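You operate a simulated robot arm through the tools that you are given. There is no shell and no other tool. Be economical: measure what you need, move in short steps, check, and stop when the job is done.

Carry out the task below with a simulated robot arm. There is one attempt and no reset: what you move stays moved.

TASK
Top up the descaling bath and give it a 2-minute trial run.
Fine: fill to between the red marks before starting; when it shows DONE turn the minutes knob back to 0.

Only the result counts: the job must be done as asked and must still hold three seconds after the hand-in. Knocking over, shifting, dropping, spilling or breaking anything else fails it.

THE ROBOT
A 6-joint arm with a two-finger parallel gripper, fixed in place. Base frame: the origin is at the foot of the arm, x ahead of it, y to its left, z up; the work surface is at about z = 704. Readings come in mm, rad, newtons and seconds.
With the tool pointing down near the work surface it reaches from about 240 to 660 mm from the base axis. Its first joint turns from -1.152 to 1.152 rad. Payload 2.9 kg.
The tool frame sits at the grasp point between the pads (the TCP): z along the fingers, y along the line on which they close. The tips reach 30 mm beyond it. The gripper opens to 110 mm. The fingers are 20 mm wide and 10 mm thick; the gripper's body (48 by 112 mm) begins 55 mm behind the TCP.
Orientation is that of the tool frame in the base frame, as [roll, pitch, yaw] about the fixed x, y, z axes, in that order (R = Rz(yaw) Ry(pitch) Rx(roll)). With the fingers straight down and closing along the base's y, the tool's x points along the base's -x, its y along +y and its z along -z.

THE INTERFACE
- The arm moves only by the tool servo_tool. Its argument "rows" is a list of rows, each a list of 7 numbers: the shift along the base's x, y, z in mm, then the turn, a rotation vector about the base's x, y, z in rad, then the finger opening in mm, from 0 to 110. In form: [[dx, dy, dz, ax, ay, az, grip], ...]. A call has 1 to 10 rows; each row shifts and turns the commanded pose from where the row before left it. Each row takes 0.2 s and may step no farther than 50 mm and 0.15 rad from the row before; otherwise, or with a gripper value out of range, the whole call is refused. Where a pose cannot be reached the arm comes as near as it can. A force on the tool above 40 N (or 10 N above the force at the start of the call, whichever is more), or a blocked arm, ends the call early, and 0.2 s more pass. The fingers move at their own pace (about 108 mm/s each) and stop on an object; they squeeze with about 43 N. The grip force told is the motor's: it shows also when the fingers shut on nothing. Time passes only in rows, and 0.2 s behind the last, so rows that do not move let the fingers close. The reply holds the time, the measured pose of the TCP, the force on the tool along the base axes, the opening and the grip force, in the units named above and with some noise.
- Cameras (640 x 400 px; columns grow to the right, rows downward): "scene" is fixed at [93, 455.1, 1379.1]; the picture's right is [-0.52, -0.85, 0.00], its down [-0.52, 0.32, -0.79] and it looks along [0.67, -0.42, -0.61] (base axes); focal length 358 px, centre (320, 200). "wrist" rides on the gripper at [-36, 0, -57] in the tool frame; the picture's right is [0.00, -1.00, 0.00], its down [0.97, 0.00, -0.24] and it looks along [0.24, 0.00, 0.97] (tool axes); focal length 218 px, centre (320, 200).
- snapshot(camera): a new picture of that camera. The clock stands still meanwhile.
- measure_at(camera, pixels): for up to 12 pixels [column, row] of the newest picture of that camera ("zoom" is the newest enlarged one), the place [x, y, z] in the base frame of the surface seen there, good to about 3 mm. The clock stands still meanwhile.
- enlarge(camera, box): a new picture of the part [left, top, right, bottom] of that camera's present view, enlarged. The clock stands still meanwhile.
- finish_job(): hands the job in; it is judged then, once.

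Go step by step. Measure first, check grasps and placings, and put right what went wrong. The budget is 80 turns and 54 pictures, counting those below and the enlarged ones. Unless the task says otherwise, let go and move clear before handing in, and close with one line.

The tools are called by a JSON object that holds its "method" and its "body". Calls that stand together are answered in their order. servo_tool: Moves the arm, as the interface text tells. Its arguments: {"type":"object","properties":{"rows":{"type":"array"}},"required":["rows"]} The other tools are called the same way: snapshot (camera) takes a picture; measure_at (camera, pixels) gives the place of the surface under pixels of a picture; enlarge (camera, box) takes an enlarged picture of a part of a camera's view; finish_job () hands the job in.

At the start:

```text
time: 0.0
position: [396.3, 88.5, 1012.0]
ee_rot: [3.141, 0.0, 3.141]
contact_force: [0.2, -0.5, 0.6]
opening: 109.8
grasp_force: 0.0
```

scene: 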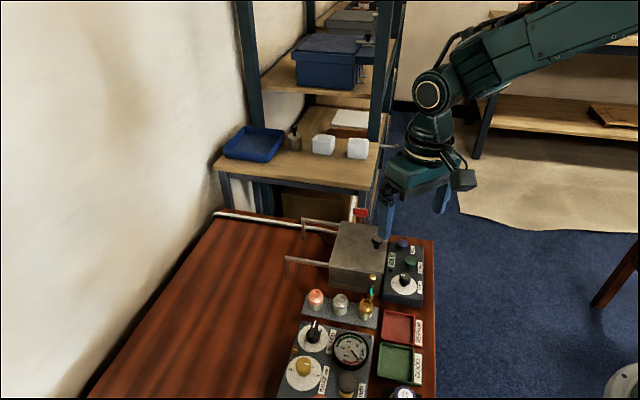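
wrist: 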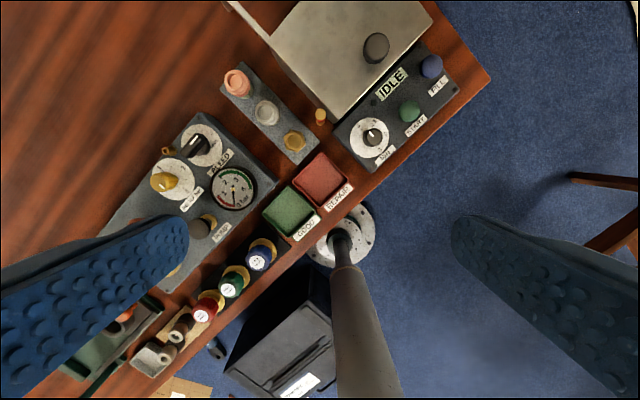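

The wrist picture shows the bath (steel box with lid) and its panel: IDLE display, START green button, FILL blue button, and MIN knob. I'll enlarge the views to see details.

{"method": "enlarge", "body": {"camera": "wrist", "box": [220, 0, 500, 175]}}

{"method": "enlarge", "body": {"camera": "scene", "box": [270, 190, 450, 310]}}

```text
2.29 times, centred on (360, 88) of wrist
```

zoom: 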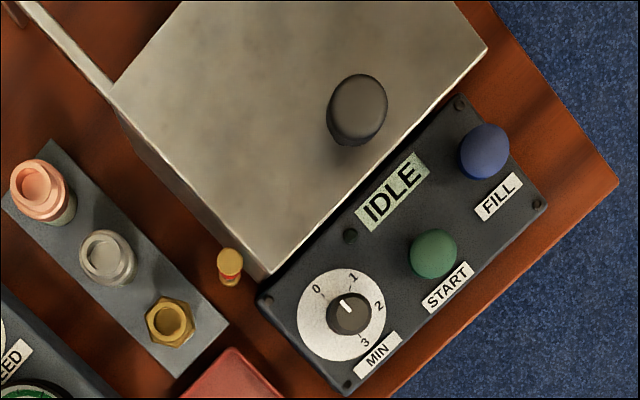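

```text
3.33 times, centred on (360, 250) of scene
```

zoom: 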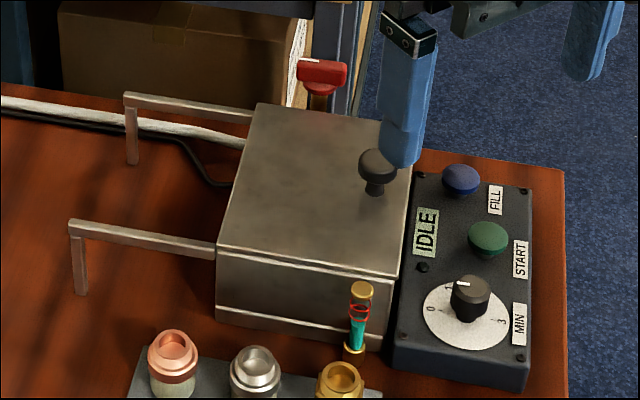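

The sight glass (scene ~ (372,287)) has red marks and a teal level; a red-handled valve stands behind the bath (scene (360,212)). Zooming in further on both.

{"method": "enlarge", "body": {"camera": "scene", "box": [350, 265, 398, 295]}}

{"method": "enlarge", "body": {"camera": "scene", "box": [320, 185, 400, 235]}}

{"method": "measure_at", "body": {"camera": "wrist", "pixels": [[376, 47], [431, 67], [409, 111], [372, 137], [320, 116], [391, 84], [430, 12], [338, 118], [404, 95], [380, 160], [449, 104], [374, 122]]}}

```text
13.33 times, centred on (374, 280) of scene
```

zoom: 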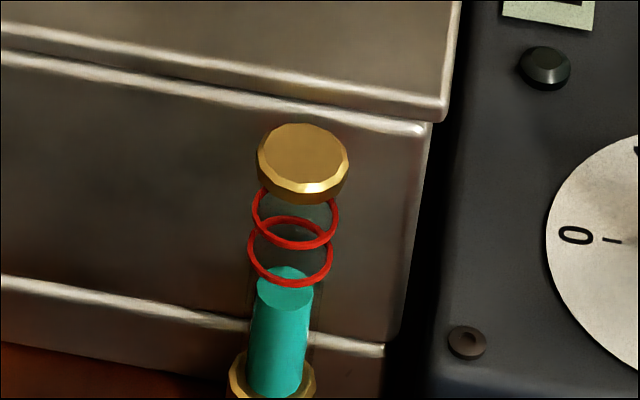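

```text
8.00 times, centred on (360, 210) of scene
```

zoom: 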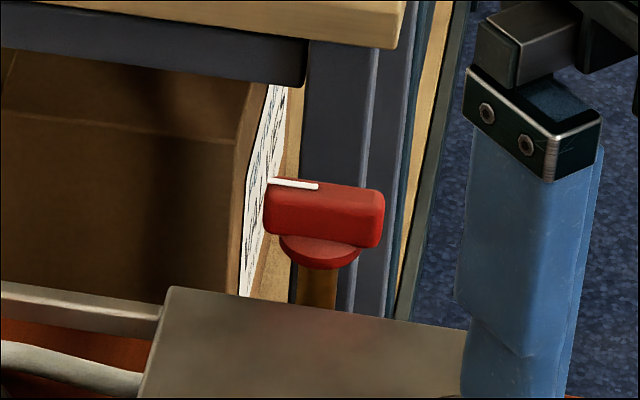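

```text
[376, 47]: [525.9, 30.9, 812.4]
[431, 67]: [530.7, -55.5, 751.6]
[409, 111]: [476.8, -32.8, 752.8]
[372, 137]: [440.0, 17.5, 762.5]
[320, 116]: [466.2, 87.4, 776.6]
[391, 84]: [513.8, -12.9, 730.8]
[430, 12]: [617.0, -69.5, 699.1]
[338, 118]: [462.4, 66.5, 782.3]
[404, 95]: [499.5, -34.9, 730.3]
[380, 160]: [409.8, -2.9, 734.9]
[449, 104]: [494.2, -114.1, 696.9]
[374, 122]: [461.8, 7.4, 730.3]
```

The level sits just below the lower red ring, so it needs filling. I'll close the fingers, move over the FILL side and look closer with the wrist camera.

{"method": "servo_tool", "body": {"rows": [[20, -25, -20, 0, 0, 0, 60], [20, -35, -20, 0, 0, 0, 30], [20, -35, -20, 0, 0, 0, 0], [20, -35, -20, 0, 0, 0, 0], [0, 0, 0, 0, 0, 0, 0]]}}

{"method": "snapshot", "body": {"camera": "wrist"}}

{"method": "enlarge", "body": {"camera": "scene", "box": [270, 190, 450, 310]}}

```text
time: 1.2
position: [473.4, -41.9, 930.6]
ee_rot: [-3.141, 0.0, -3.141]
contact_force: [-0.8, 0.1, -0.7]
opening: 0.0
grasp_force: 37.9
```

```text
47 pictures are left
```

wrist: 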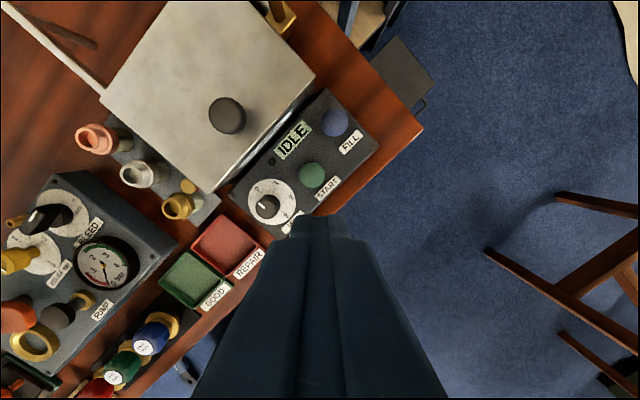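

```text
3.33 times, centred on (360, 250) of scene
```

zoom: 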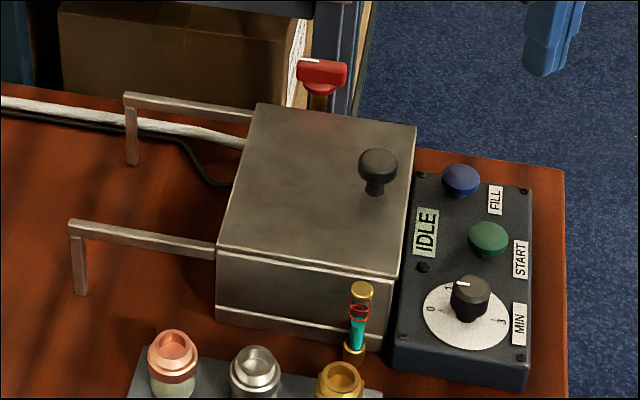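

The wrist view now shows the panel (250-380, 90-240) and part of the valve at (280,15). I'll enlarge both and measure the buttons.

{"method": "enlarge", "body": {"camera": "wrist", "box": [220, 80, 400, 240]}}

{"method": "measure_at", "body": {"camera": "wrist", "pixels": [[334, 122], [312, 175], [267, 206], [228, 115], [188, 186], [278, 12], [283, 22], [323, 110], [265, 160], [325, 90], [232, 192], [378, 145]]}}

{"method": "measure_at", "body": {"camera": "scene", "pixels": [[360, 210], [357, 208], [366, 211], [361, 217]]}}

```text
2.50 times, centred on (310, 160) of wrist
```

zoom: 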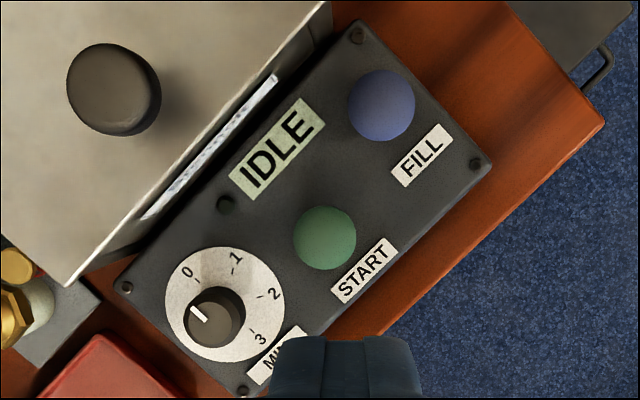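

```text
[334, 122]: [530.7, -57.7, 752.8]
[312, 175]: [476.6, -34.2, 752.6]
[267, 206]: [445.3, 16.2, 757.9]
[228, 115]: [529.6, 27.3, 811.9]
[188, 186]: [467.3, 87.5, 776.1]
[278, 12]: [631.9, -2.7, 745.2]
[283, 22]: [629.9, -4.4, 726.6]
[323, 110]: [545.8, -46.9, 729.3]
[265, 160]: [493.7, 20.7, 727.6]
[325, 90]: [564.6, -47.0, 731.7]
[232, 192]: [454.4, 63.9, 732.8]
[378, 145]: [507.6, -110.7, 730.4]
```

```text
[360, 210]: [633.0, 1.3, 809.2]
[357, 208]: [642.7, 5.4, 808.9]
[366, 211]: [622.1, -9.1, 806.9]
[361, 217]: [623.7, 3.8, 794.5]
```

There is a written plate on the bath's side facing the panel (zoom (215,150)). I'll try to read it, and look at the valve.

{"method": "enlarge", "body": {"camera": "wrist", "box": [250, 90, 310, 150]}}

{"method": "enlarge", "body": {"camera": "wrist", "box": [240, 0, 320, 50]}}

```text
6.67 times, centred on (280, 120) of wrist
```

zoom: 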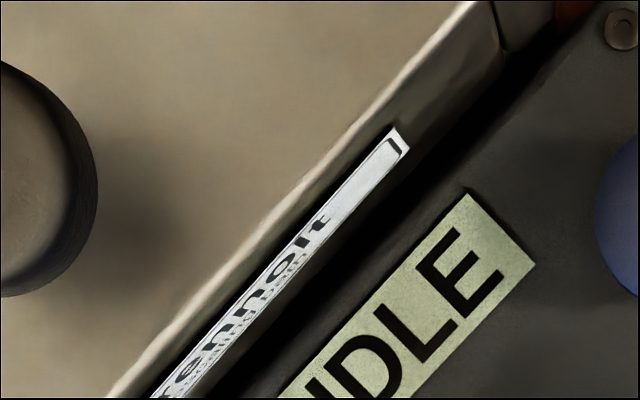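

```text
8.00 times, centred on (280, 25) of wrist
```

zoom: 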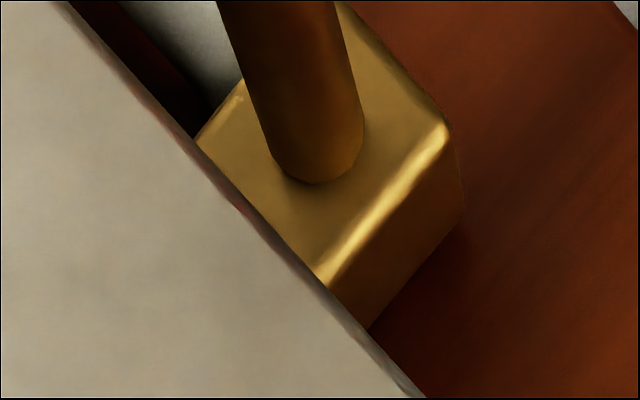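

The plate is only a maker's name. I'll go above FILL (530.7,-57.7, top 752.8) with closed fingers, stopping about 12 mm above.

{"method": "servo_tool", "body": {"rows": [[28, -8, -30, 0, 0, 0, 0], [29, -8, -30, 0, 0, 0, 0], [0, 0, -40, 0, 0, 0, 0], [0, 0, -35, 0, 0, 0, 0], [0, 0, 0, 0, 0, 0, 0]]}}

{"method": "enlarge", "body": {"camera": "scene", "box": [340, 220, 436, 300]}}

```text
time: 2.4
position: [535.0, -56.2, 796.2]
ee_rot: [-3.141, -0.001, 3.14]
contact_force: [0.2, -0.8, 0.2]
opening: 0.2
grasp_force: 37.6
```

```text
5.00 times, centred on (388, 260) of scene
```

zoom: 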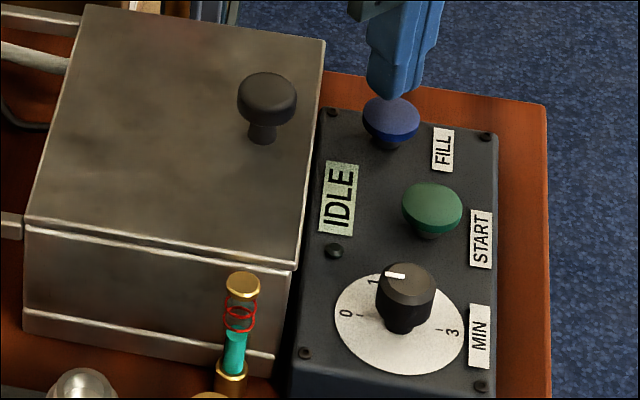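

Tip hovers above the blue button (zoom (390,110)). I'll press about 5 mm briefly, lift, and look.

{"method": "servo_tool", "body": {"rows": [[-4, -1, -10, 0, 0, 0, 0], [0, 0, -8, 0, 0, 0, 0], [0, 0, 0, 0, 0, 0, 0]]}}

{"method": "enlarge", "body": {"camera": "scene", "box": [340, 220, 436, 300]}}

```text
time: 3.2
position: [529.4, -57.3, 780.2]
ee_rot: [3.141, 0.0, -3.14]
contact_force: [-1.1, 1.0, 1.5]
opening: 0.0
grasp_force: 37.5
```

```text
5.00 times, centred on (388, 260) of scene
```

zoom: 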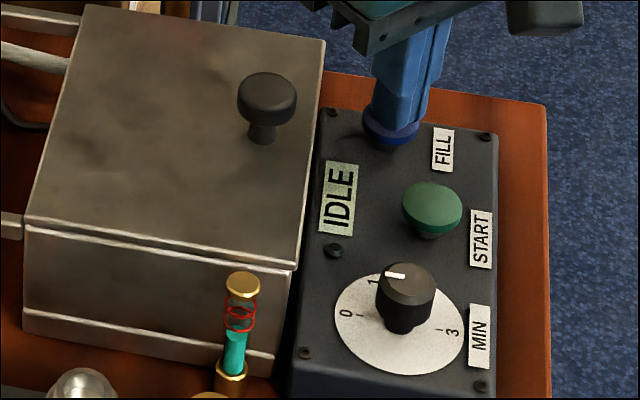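

Contact is light (1.5 N) and the level unchanged. Pressing 3 mm further.

{"method": "servo_tool", "body": {"rows": [[0, 0, -3, 0, 0, 0, 0], [0, 0, 0, 0, 0, 0, 0]]}}

{"method": "enlarge", "body": {"camera": "scene", "box": [340, 220, 436, 300]}}

```text
time: 3.8
position: [529.5, -57.8, 777.0]
ee_rot: [3.141, 0.002, 3.14]
contact_force: [0.2, 2.0, 2.3]
opening: 0.0
grasp_force: 37.8
```

```text
5.00 times, centred on (388, 260) of scene
```

zoom: 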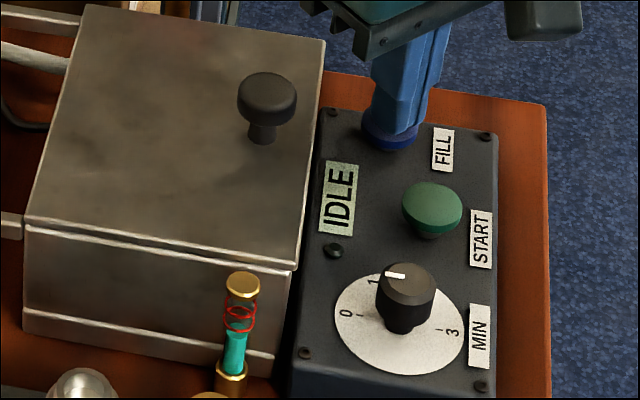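

The button is going down with little force and the level seems still unchanged (zoom (236,335)). Pressing 3 mm more.

{"method": "servo_tool", "body": {"rows": [[0, 0, -3, 0, 0, 0, 0], [0, 0, 0, 0, 0, 0, 0]]}}

{"method": "enlarge", "body": {"camera": "scene", "box": [350, 265, 398, 295]}}

```text
time: 4.4
position: [528.9, -57.5, 774.7]
ee_rot: [-3.139, 0.001, 3.14]
contact_force: [-0.9, 0.7, 6.8]
opening: 0.0
grasp_force: 37.5
```

```text
13.33 times, centred on (374, 280) of scene
```

zoom: 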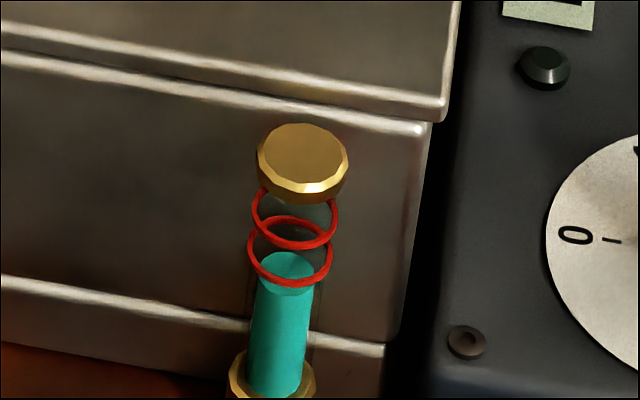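

FILL works while held: the liquid surface moved from row ~287 to ~266 in the zoom (rings centred at ~260 and ~217; target ~238). I'll hold a short while more and look.

{"method": "servo_tool", "body": {"rows": [[0, 0, 0, 0, 0, 0, 0]]}}

{"method": "enlarge", "body": {"camera": "scene", "box": [350, 265, 398, 295]}}

```text
time: 4.8
position: [529.5, -56.4, 774.7]
ee_rot: [3.141, 0.001, 3.141]
contact_force: [0.0, 0.0, 8.8]
opening: 0.0
grasp_force: 37.6
```

```text
13.33 times, centred on (374, 280) of scene
```

zoom: 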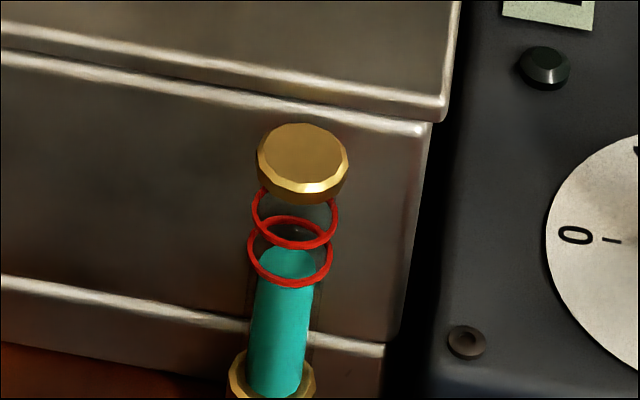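

Rising slowly (~5 px in 0.4 s; now ~264, lower ring centre ~252). Holding ~1.2 s more.

{"method": "servo_tool", "body": {"rows": [[0, 0, 0, 0, 0, 0, 0], [0, 0, 0, 0, 0, 0, 0], [0, 0, 0, 0, 0, 0, 0], [0, 0, 0, 0, 0, 0, 0], [0, 0, 0, 0, 0, 0, 0]]}}

{"method": "enlarge", "body": {"camera": "scene", "box": [350, 265, 398, 295]}}

```text
time: 6.0
position: [528.9, -58.7, 774.8]
ee_rot: [3.141, 0.0, 3.141]
contact_force: [-0.1, -1.0, 8.4]
opening: 0.1
grasp_force: 37.7
```

```text
13.33 times, centred on (374, 280) of scene
```

zoom: 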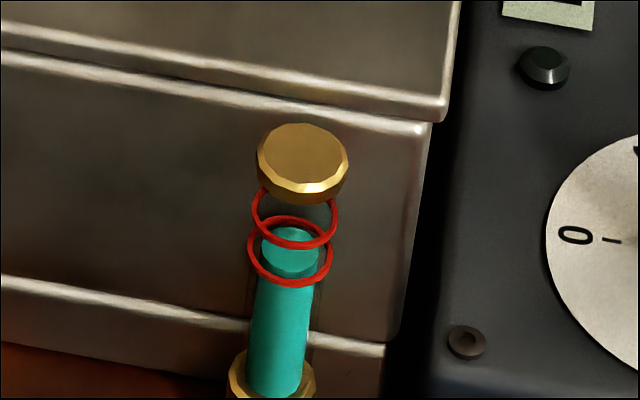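

Surface centre is now ~252, level with the lower ring; rate ~17 px/s, so ~1 s more then release.

{"method": "servo_tool", "body": {"rows": [[0, 0, 0, 0, 0, 0, 0], [0, 0, 0, 0, 0, 0, 0], [0, 0, 0, 0, 0, 0, 0], [0, 0, 0, 0, 0, 0, 0], [0, 0, 20, 0, 0, 0, 0]]}}

{"method": "enlarge", "body": {"camera": "scene", "box": [350, 265, 398, 295]}}

```text
time: 7.2
position: [528.9, -57.4, 793.6]
ee_rot: [-3.141, -0.002, -3.141]
contact_force: [0.2, 0.0, 0.1]
opening: 0.1
grasp_force: 37.7
```

```text
13.33 times, centred on (374, 280) of scene
```

zoom: 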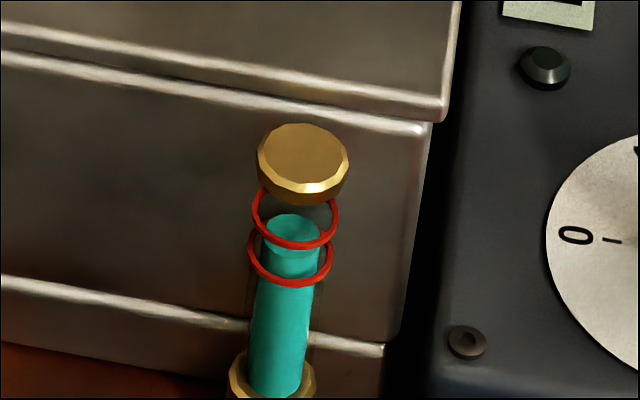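

The surface centre is now ~235, right between the rings, and the button is released. Next I'll go over the knob (about (443,17)) with open fingers and look closely at the dial.

{"method": "servo_tool", "body": {"rows": [[0, 0, 43, 0, 0, 0, 0], [0, 0, 43, 0, 0, 0, 0], [-29, 25, 0, 0, 0, 0, 40], [-29, 25, 0, 0, 0, 0, 80], [-29, 24, 0, 0, 0, 0, 110], [0, 0, 0, 0, 0, 0, 110]]}}

{"method": "enlarge", "body": {"camera": "wrist", "box": [240, 120, 400, 220]}}

{"method": "enlarge", "body": {"camera": "scene", "box": [340, 240, 436, 300]}}

```text
time: 8.6
position: [441.9, 16.6, 877.3]
ee_rot: [-3.141, -0.001, 3.141]
contact_force: [0.8, 0.1, 0.1]
opening: 109.7
grasp_force: 0.1
```

```text
4.00 times, centred on (320, 170) of wrist
```

zoom: 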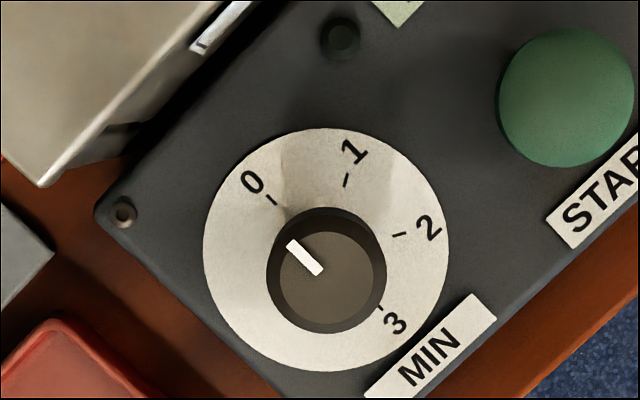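

```text
6.67 times, centred on (388, 270) of scene
```

zoom: 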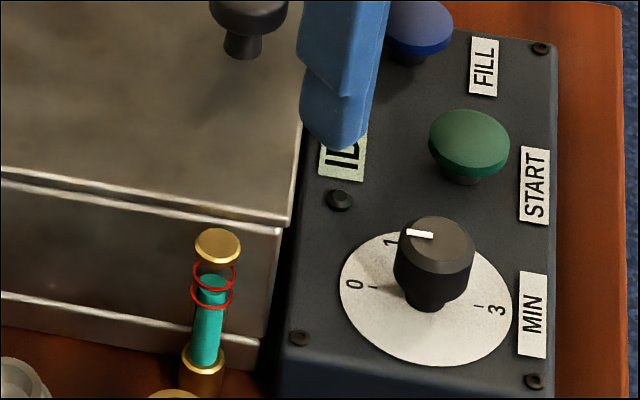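

Clear view: ticks are about 60° apart (0 at −46°, 2 at ~75° clockwise from image up), and the pointer is at 0. I need a 120° clockwise turn; measuring knob centre and height.

{"method": "measure_at", "body": {"camera": "zoom", "pixels": [[438, 234], [420, 260], [460, 250]]}}

{"method": "enlarge", "body": {"camera": "wrist", "box": [240, 120, 400, 220]}}

{"method": "measure_at", "body": {"camera": "zoom", "pixels": [[327, 275], [282, 272], [372, 272], [327, 320], [327, 235], [210, 250], [442, 250], [326, 135], [326, 362]]}}

```text
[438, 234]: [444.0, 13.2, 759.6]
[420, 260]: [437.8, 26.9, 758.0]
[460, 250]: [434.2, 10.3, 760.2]
```

```text
4.00 times, centred on (320, 170) of wrist
```

zoom: 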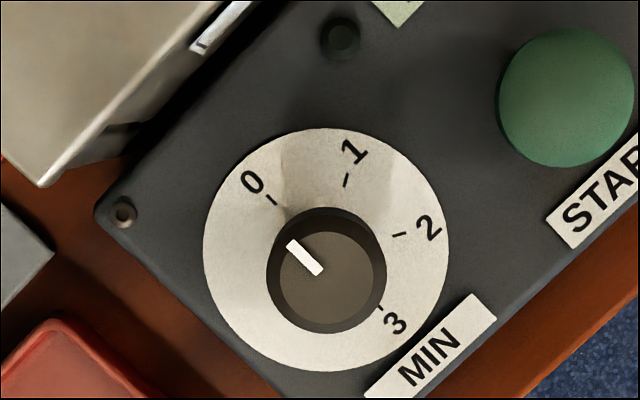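

```text
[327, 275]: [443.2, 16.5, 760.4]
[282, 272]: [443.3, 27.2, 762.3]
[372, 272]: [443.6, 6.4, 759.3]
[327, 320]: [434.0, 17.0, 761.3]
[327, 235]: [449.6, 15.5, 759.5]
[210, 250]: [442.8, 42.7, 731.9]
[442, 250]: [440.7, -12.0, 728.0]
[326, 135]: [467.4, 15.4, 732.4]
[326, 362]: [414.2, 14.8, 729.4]
```

Knob centre ≈ (441.5, 16), top 760, about 28 mm wide. I'll pre-turn the tool +1.05 rad, narrow the opening to 50 mm, and descend to TCP z ≈ 785 first.

{"method": "servo_tool", "body": {"rows": [[0, 0, 0, 0, 0, 0.15, 90], [0, 0, 0, 0, 0, 0.15, 70], [0, 0, 0, 0, 0, 0.15, 50], [0, 0, -15, 0, 0, 0.15, 50], [0, 0, -20, 0, 0, 0.15, 50], [0, 0, -20, 0, 0, 0.15, 50], [0, 0, -20, 0, 0, 0.15, 50], [0, 0, -17, 0, 0, 0, 50], [0, 0, 0, 0, 0, 0, 50]]}}

{"method": "snapshot", "body": {"camera": "wrist"}}

```text
time: 10.6
position: [441.5, 16.5, 786.3]
ee_rot: [-3.141, 0.0, -2.092]
contact_force: [0.0, 0.3, -0.1]
opening: 50.2
grasp_force: 0.1
```

```text
32 pictures are left
```

wrist: 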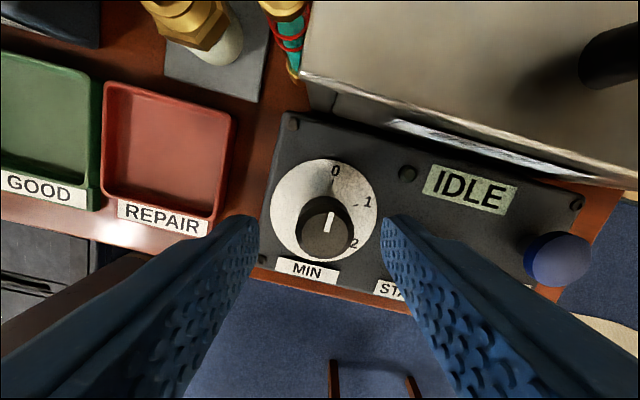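

The knob (325,235) is centred between the fingers. Lowering to z ≈ 772 and closing.

{"method": "servo_tool", "body": {"rows": [[0, 0, -14, 0, 0, 0, 50], [0, 0, 0, 0, 0, 0, 40], [0, 0, 0, 0, 0, 0, 20], [0, 0, 0, 0, 0, 0, 20], [0, 0, 0, 0, 0, 0, 20]]}}

```text
time: 11.8
position: [441.7, 16.0, 773.6]
ee_rot: [-3.139, 0.0, -2.092]
contact_force: [15.0, -7.5, -9.6]
opening: 24.4
grasp_force: 44.5
```

Gripped at 24 mm, with a side force showing the centre lies a little toward (+x,−y). I'll shift 1.5 mm that way and turn clockwise 1.2 rad.

{"method": "servo_tool", "body": {"rows": [[1.3, -0.7, 0, 0, 0, 0, 20], [0, 0, 0, 0, 0, 0, 20]]}}

{"method": "servo_tool", "body": {"rows": [[0, 0, 0, 0, 0, -0.1, 20], [0, 0, 0, 0, 0, -0.1, 20], [0, 0, 0, 0, 0, -0.1, 20], [0, 0, 0, 0, 0, 0, 20]]}}

{"method": "snapshot", "body": {"camera": "wrist"}}

```text
time: 12.4
position: [442.8, 15.3, 774.2]
ee_rot: [3.14, 0.001, -2.093]
contact_force: [7.6, -8.4, -1.8]
opening: 24.4
grasp_force: 44.7
```

```text
time: 13.4
position: [443.9, 16.1, 773.8]
ee_rot: [-3.141, 0.0, -2.392]
contact_force: [5.0, -1.5, 10.1]
opening: 24.4
grasp_force: 45.7
```

```text
31 pictures are left
```

wrist: 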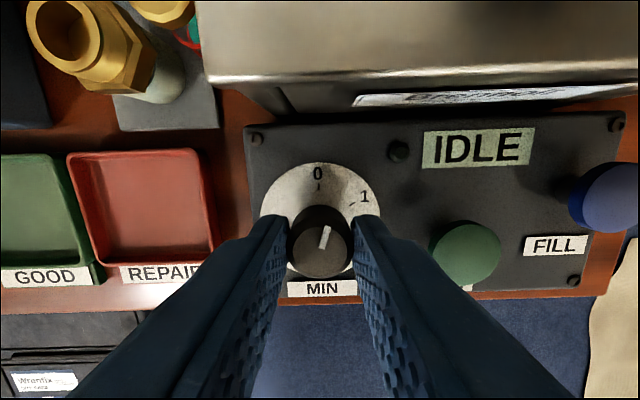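

The pointer is now turning with the fingers (0 at top, pointer toward 1). Continuing clockwise to about 1.95 rad total.

{"method": "servo_tool", "body": {"rows": [[0, 0, 0, 0, 0, -0.14, 20], [0, 0, 0, 0, 0, -0.14, 20], [0, 0, 0, 0, 0, -0.14, 20], [0, 0, 0, 0, 0, -0.14, 20], [0, 0, 0, 0, 0, -0.14, 20], [0, 0, 0, 0, 0, -0.14, 20], [0, 0, 0, 0, 0, 0, 20]]}}

{"method": "servo_tool", "body": {"rows": [[0, 0, 0, 0, 0, -0.14, 20], [0, 0, 0, 0, 0, -0.14, 20], [0, 0, 0, 0, 0, -0.14, 20], [0, 0, 0, 0, 0, -0.14, 20], [0, 0, 0, 0, 0, -0.14, 20], [0, 0, 0, 0, 0, -0.11, 20], [0, 0, 0, 0, 0, 0, 20]]}}

{"method": "snapshot", "body": {"camera": "wrist"}}

```text
time: 15.0
position: [443.5, 14.9, 773.6]
ee_rot: [-3.141, -0.002, 3.049]
contact_force: [0.8, -0.6, 9.5]
opening: 24.3
grasp_force: 45.1
```

```text
time: 16.6
position: [442.5, 16.0, 774.0]
ee_rot: [-3.141, 0.0, 2.241]
contact_force: [2.7, 0.1, 3.5]
opening: 24.5
grasp_force: 45.7
```

```text
30 pictures are left
```

wrist: 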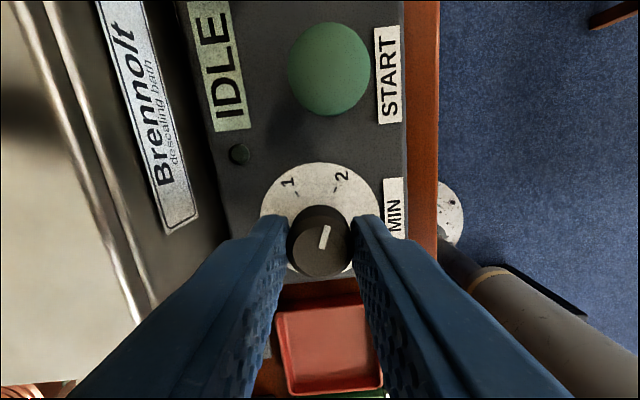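

Pointer (323,238) is ~8° short of tick 2 (338,188). Turning 0.14 rad more, then opening and rising to check.

{"method": "servo_tool", "body": {"rows": [[0, 0, 0, 0, 0, -0.1, 20], [0, 0, 0, 0, 0, -0.045, 20], [0, 0, 0, 0, 0, 0, 20], [0, 0, 0, 0, 0, 0, 50], [0, 0, 0, 0, 0, 0, 50], [0, 0, 30, 0, 0, 0, 50], [0, 0, 40, 0, 0, 0, 50], [0, 0, 30, 0, 0, 0, 80], [0, 0, 0, 0, 0, 0, 80]]}}

{"method": "enlarge", "body": {"camera": "wrist", "box": [240, 120, 400, 220]}}

```text
time: 18.6
position: [442.5, 15.8, 873.5]
ee_rot: [-3.141, -0.001, 2.096]
contact_force: [0.5, -0.2, 0.4]
opening: 80.0
grasp_force: 0.0
```

```text
4.00 times, centred on (320, 170) of wrist
```

zoom: 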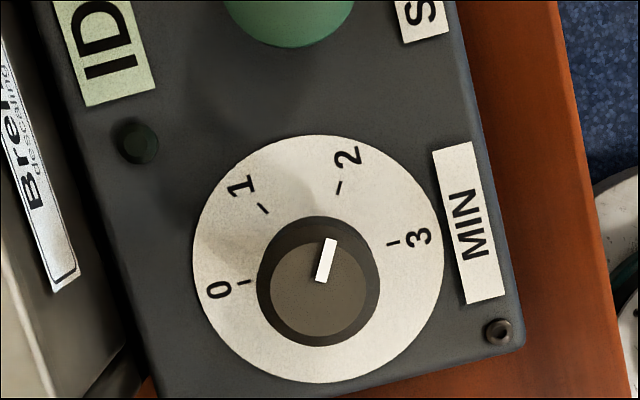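

The pointer (15°) matches tick 2 (17°). Now closing the fingers and going over START (476.7,−33.5), then checking the level before pressing.

{"method": "servo_tool", "body": {"rows": [[17, -25, 0, 0, 0, 0, 40], [17, -24, 0, 0, 0, 0, 0], [0, 0, -40, 0, 0, 0, 0], [0, 0, -38, 0, 0, 0, 0], [0, 0, 0, 0, 0, 0, 0]]}}

{"method": "enlarge", "body": {"camera": "scene", "box": [340, 240, 436, 300]}}

```text
time: 19.8
position: [476.9, -32.4, 795.2]
ee_rot: [3.141, -0.002, 2.095]
contact_force: [1.2, -0.1, -0.9]
opening: 0.1
grasp_force: 37.9
```

```text
6.67 times, centred on (388, 270) of scene
```

zoom: 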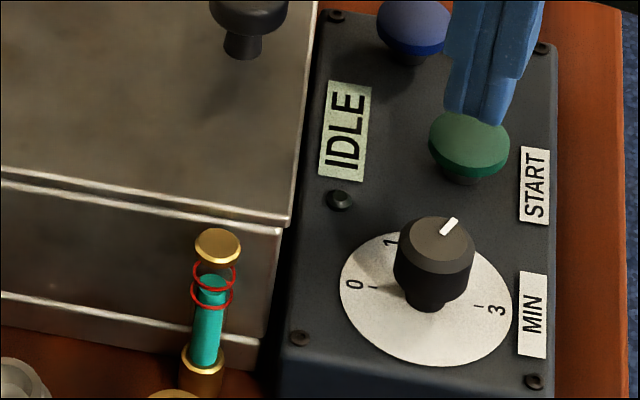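

The level is unchanged between the rings, and the tip is above START. Pressing to z ≈ 774.5, then lifting.

{"method": "servo_tool", "body": {"rows": [[0, 0, -12, 0, 0, 0, 0], [0, 0, -8.5, 0, 0, 0, 0], [0, 0, 0, 0, 0, 0, 0], [0, 0, 30, 0, 0, 0, 0], [0, 0, 30, 0, 0, 0, 0], [0, 0, 0, 0, 0, 0, 0]]}}

{"method": "enlarge", "body": {"camera": "scene", "box": [340, 240, 436, 300]}}

```text
time: 21.2
position: [477.5, -33.7, 832.4]
ee_rot: [3.141, 0.001, 2.096]
contact_force: [-0.5, 0.1, -0.1]
opening: 0.0
grasp_force: 37.8
```

```text
6.67 times, centred on (388, 270) of scene
```

zoom: 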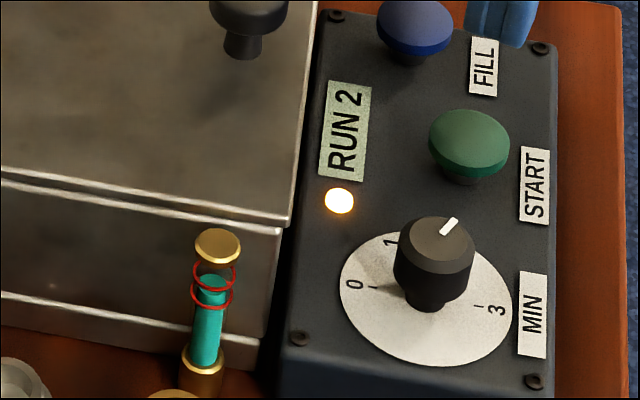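

The display reads RUN 2 and the lamp is lit. I'll move back above the knob with open fingers and wait.

{"method": "servo_tool", "body": {"rows": [[0, 0, 40, 0, 0, 0, 0], [-17, 25, 0, 0, 0, 0, 30], [-18, 24, 0, 0, 0, 0, 50], [0, 0, 0, 0, 0, 0, 50], [0, 0, 0, 0, 0, 0, 50], [0, 0, 0, 0, 0, 0, 50], [0, 0, 0, 0, 0, 0, 50], [0, 0, 0, 0, 0, 0, 50], [0, 0, 0, 0, 0, 0, 50], [0, 0, 0, 0, 0, 0, 50]]}}

{"method": "servo_tool", "body": {"rows": [[0, 0, 0, 0, 0, 0, 50], [0, 0, 0, 0, 0, 0, 50], [0, 0, 0, 0, 0, 0, 50], [0, 0, 0, 0, 0, 0, 50], [0, 0, 0, 0, 0, 0, 50], [0, 0, 0, 0, 0, 0, 50], [0, 0, 0, 0, 0, 0, 50], [0, 0, 0, 0, 0, 0, 50], [0, 0, 0, 0, 0, 0, 50], [0, 0, 0, 0, 0, 0, 50]]}}

{"method": "snapshot", "body": {"camera": "wrist"}}

```text
time: 23.4
position: [441.7, 15.2, 873.7]
ee_rot: [3.141, 0.0, 2.097]
contact_force: [-0.3, 1.4, 0.7]
opening: 50.1
grasp_force: 0.0
```

```text
time: 25.6
position: [442.4, 15.2, 874.7]
ee_rot: [3.141, 0.001, 2.095]
contact_force: [0.5, 0.3, -0.1]
opening: 50.2
grasp_force: 0.2
```

```text
26 pictures are left
```

wrist: 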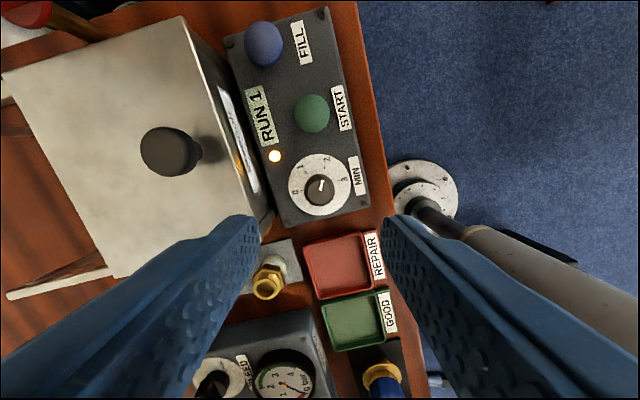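

RUN 1 already (265,115), so the clock runs fast. Waiting a few seconds more.

{"method": "servo_tool", "body": {"rows": [[0, 0, 0, 0, 0, 0, 50], [0, 0, 0, 0, 0, 0, 50], [0, 0, 0, 0, 0, 0, 50], [0, 0, 0, 0, 0, 0, 50], [0, 0, 0, 0, 0, 0, 50], [0, 0, 0, 0, 0, 0, 50], [0, 0, 0, 0, 0, 0, 50], [0, 0, 0, 0, 0, 0, 50], [0, 0, 0, 0, 0, 0, 50], [0, 0, 0, 0, 0, 0, 50]]}}

{"method": "servo_tool", "body": {"rows": [[0, 0, 0, 0, 0, 0, 50], [0, 0, 0, 0, 0, 0, 50], [0, 0, 0, 0, 0, 0, 50], [0, 0, 0, 0, 0, 0, 50], [0, 0, 0, 0, 0, 0, 50], [0, 0, 0, 0, 0, 0, 50], [0, 0, 0, 0, 0, 0, 50], [0, 0, 0, 0, 0, 0, 50], [0, 0, 0, 0, 0, 0, 50], [0, 0, 0, 0, 0, 0, 50]]}}

{"method": "snapshot", "body": {"camera": "wrist"}}

```text
time: 27.8
position: [442.8, 15.6, 874.4]
ee_rot: [3.14, -0.001, 2.096]
contact_force: [-0.6, 0.6, -0.5]
opening: 50.0
grasp_force: 0.1
```

```text
time: 30.0
position: [442.8, 15.2, 873.9]
ee_rot: [-3.141, 0.001, 2.098]
contact_force: [-0.5, -0.7, 0.3]
opening: 50.1
grasp_force: 0.1
```

```text
25 pictures are left
```

wrist: 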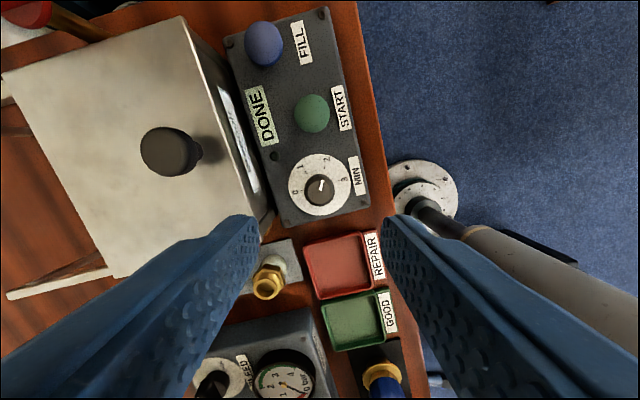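

DONE is shown (260,115). Descending onto the knob, gripping it.

{"method": "servo_tool", "body": {"rows": [[0, 0, -40, 0, 0, 0, 50], [0, 0, -40, 0, 0, 0, 50], [0, 0, -20, 0, 0, 0, 50], [0, 0, 0, 0, 0, 0, 40], [0, 0, 0, 0, 0, 0, 20], [0, 0, 0, 0, 0, 0, 20], [0, 0, 0, 0, 0, 0, 20]]}}

```text
time: 31.6
position: [442.0, 17.9, 775.6]
ee_rot: [3.14, -0.001, 2.098]
contact_force: [9.8, 4.9, -15.1]
opening: 24.1
grasp_force: 45.4
```

Gripped with modest side force; turning counter-clockwise in two steps toward 0.

{"method": "servo_tool", "body": {"rows": [[0.5, -1.5, 0, 0, 0, 0.1, 20], [0, 0, 0, 0, 0, 0.14, 20], [0, 0, 0, 0, 0, 0.14, 20], [0, 0, 0, 0, 0, 0.14, 20], [0, 0, 0, 0, 0, 0.14, 20], [0, 0, 0, 0, 0, 0.14, 20], [0, 0, 0, 0, 0, 0.14, 20], [0, 0, 0, 0, 0, 0.14, 20], [0, 0, 0, 0, 0, 0, 20]]}}

{"method": "servo_tool", "body": {"rows": [[0, 0, 0, 0, 0, 0.14, 20], [0, 0, 0, 0, 0, 0.14, 20], [0, 0, 0, 0, 0, 0.14, 20], [0, 0, 0, 0, 0, 0.14, 20], [0, 0, 0, 0, 0, 0.14, 20], [0, 0, 0, 0, 0, 0.14, 20], [0, 0, 0, 0, 0, 0.1, 20], [0, 0, 0, 0, 0, 0, 20]]}}

{"method": "snapshot", "body": {"camera": "wrist"}}

```text
time: 33.6
position: [440.2, 16.3, 775.2]
ee_rot: [3.138, -0.004, -3.103]
contact_force: [-15.8, 18.9, 23.8]
opening: 24.8
grasp_force: 45.2
```

```text
time: 35.4
position: [441.7, 13.6, 774.6]
ee_rot: [3.141, 0.0, -2.165]
contact_force: [-12.6, 7.1, 6.1]
opening: 24.2
grasp_force: 44.6
```

```text
24 pictures are left
```

wrist: 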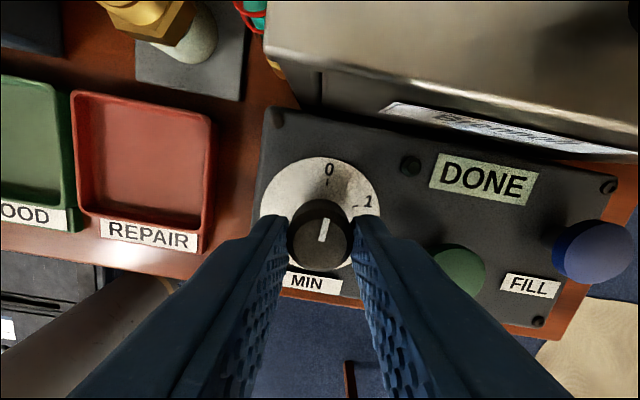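

The pointer is close to 0 now. Opening and rising to check exactly.

{"method": "servo_tool", "body": {"rows": [[0, 0, 0, 0, 0, 0.04, 20], [0, 0, 0, 0, 0, 0, 20], [0, 0, 0, 0, 0, 0, 50], [0, 0, 0, 0, 0, 0, 50], [0, 0, 30, 0, 0, 0, 50], [0, 0, 40, 0, 0, 0, 50], [0, 0, 30, 0, 0, 0, 50], [0, 0, 0, 0, 0, 0, 80]]}}

{"method": "enlarge", "body": {"camera": "wrist", "box": [240, 120, 400, 220]}}

{"method": "enlarge", "body": {"camera": "scene", "box": [340, 240, 436, 300]}}

```text
time: 37.2
position: [443.1, 13.2, 875.6]
ee_rot: [3.141, 0.0, -2.127]
contact_force: [-0.4, 0.6, -1.0]
opening: 79.9
grasp_force: 0.0
```

```text
4.00 times, centred on (320, 170) of wrist
```

zoom: 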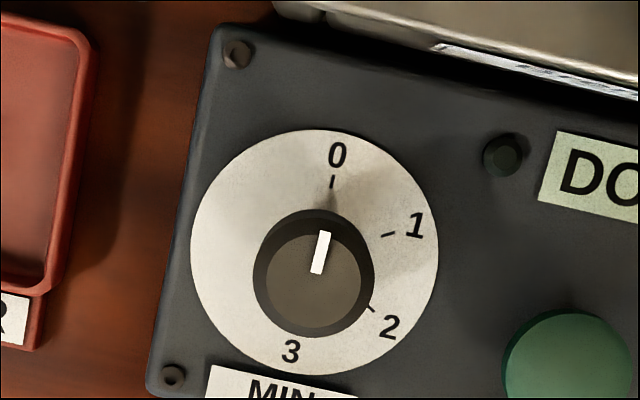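

```text
6.67 times, centred on (388, 270) of scene
```

zoom: 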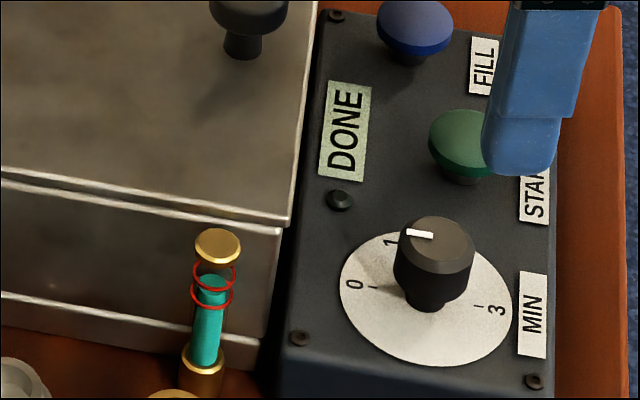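

The pointer (12°) lines up with tick 0 (13°). The level is still between the red rings, the display still shows DONE, and the gripper is clear, so I'm handing in.

{"method": "finish_job", "body": {}}

```text
The job is handed in.
```

The bath is filled to between the red marks, the 2-minute trial ran until the display showed DONE, and the minutes knob is back at 0.
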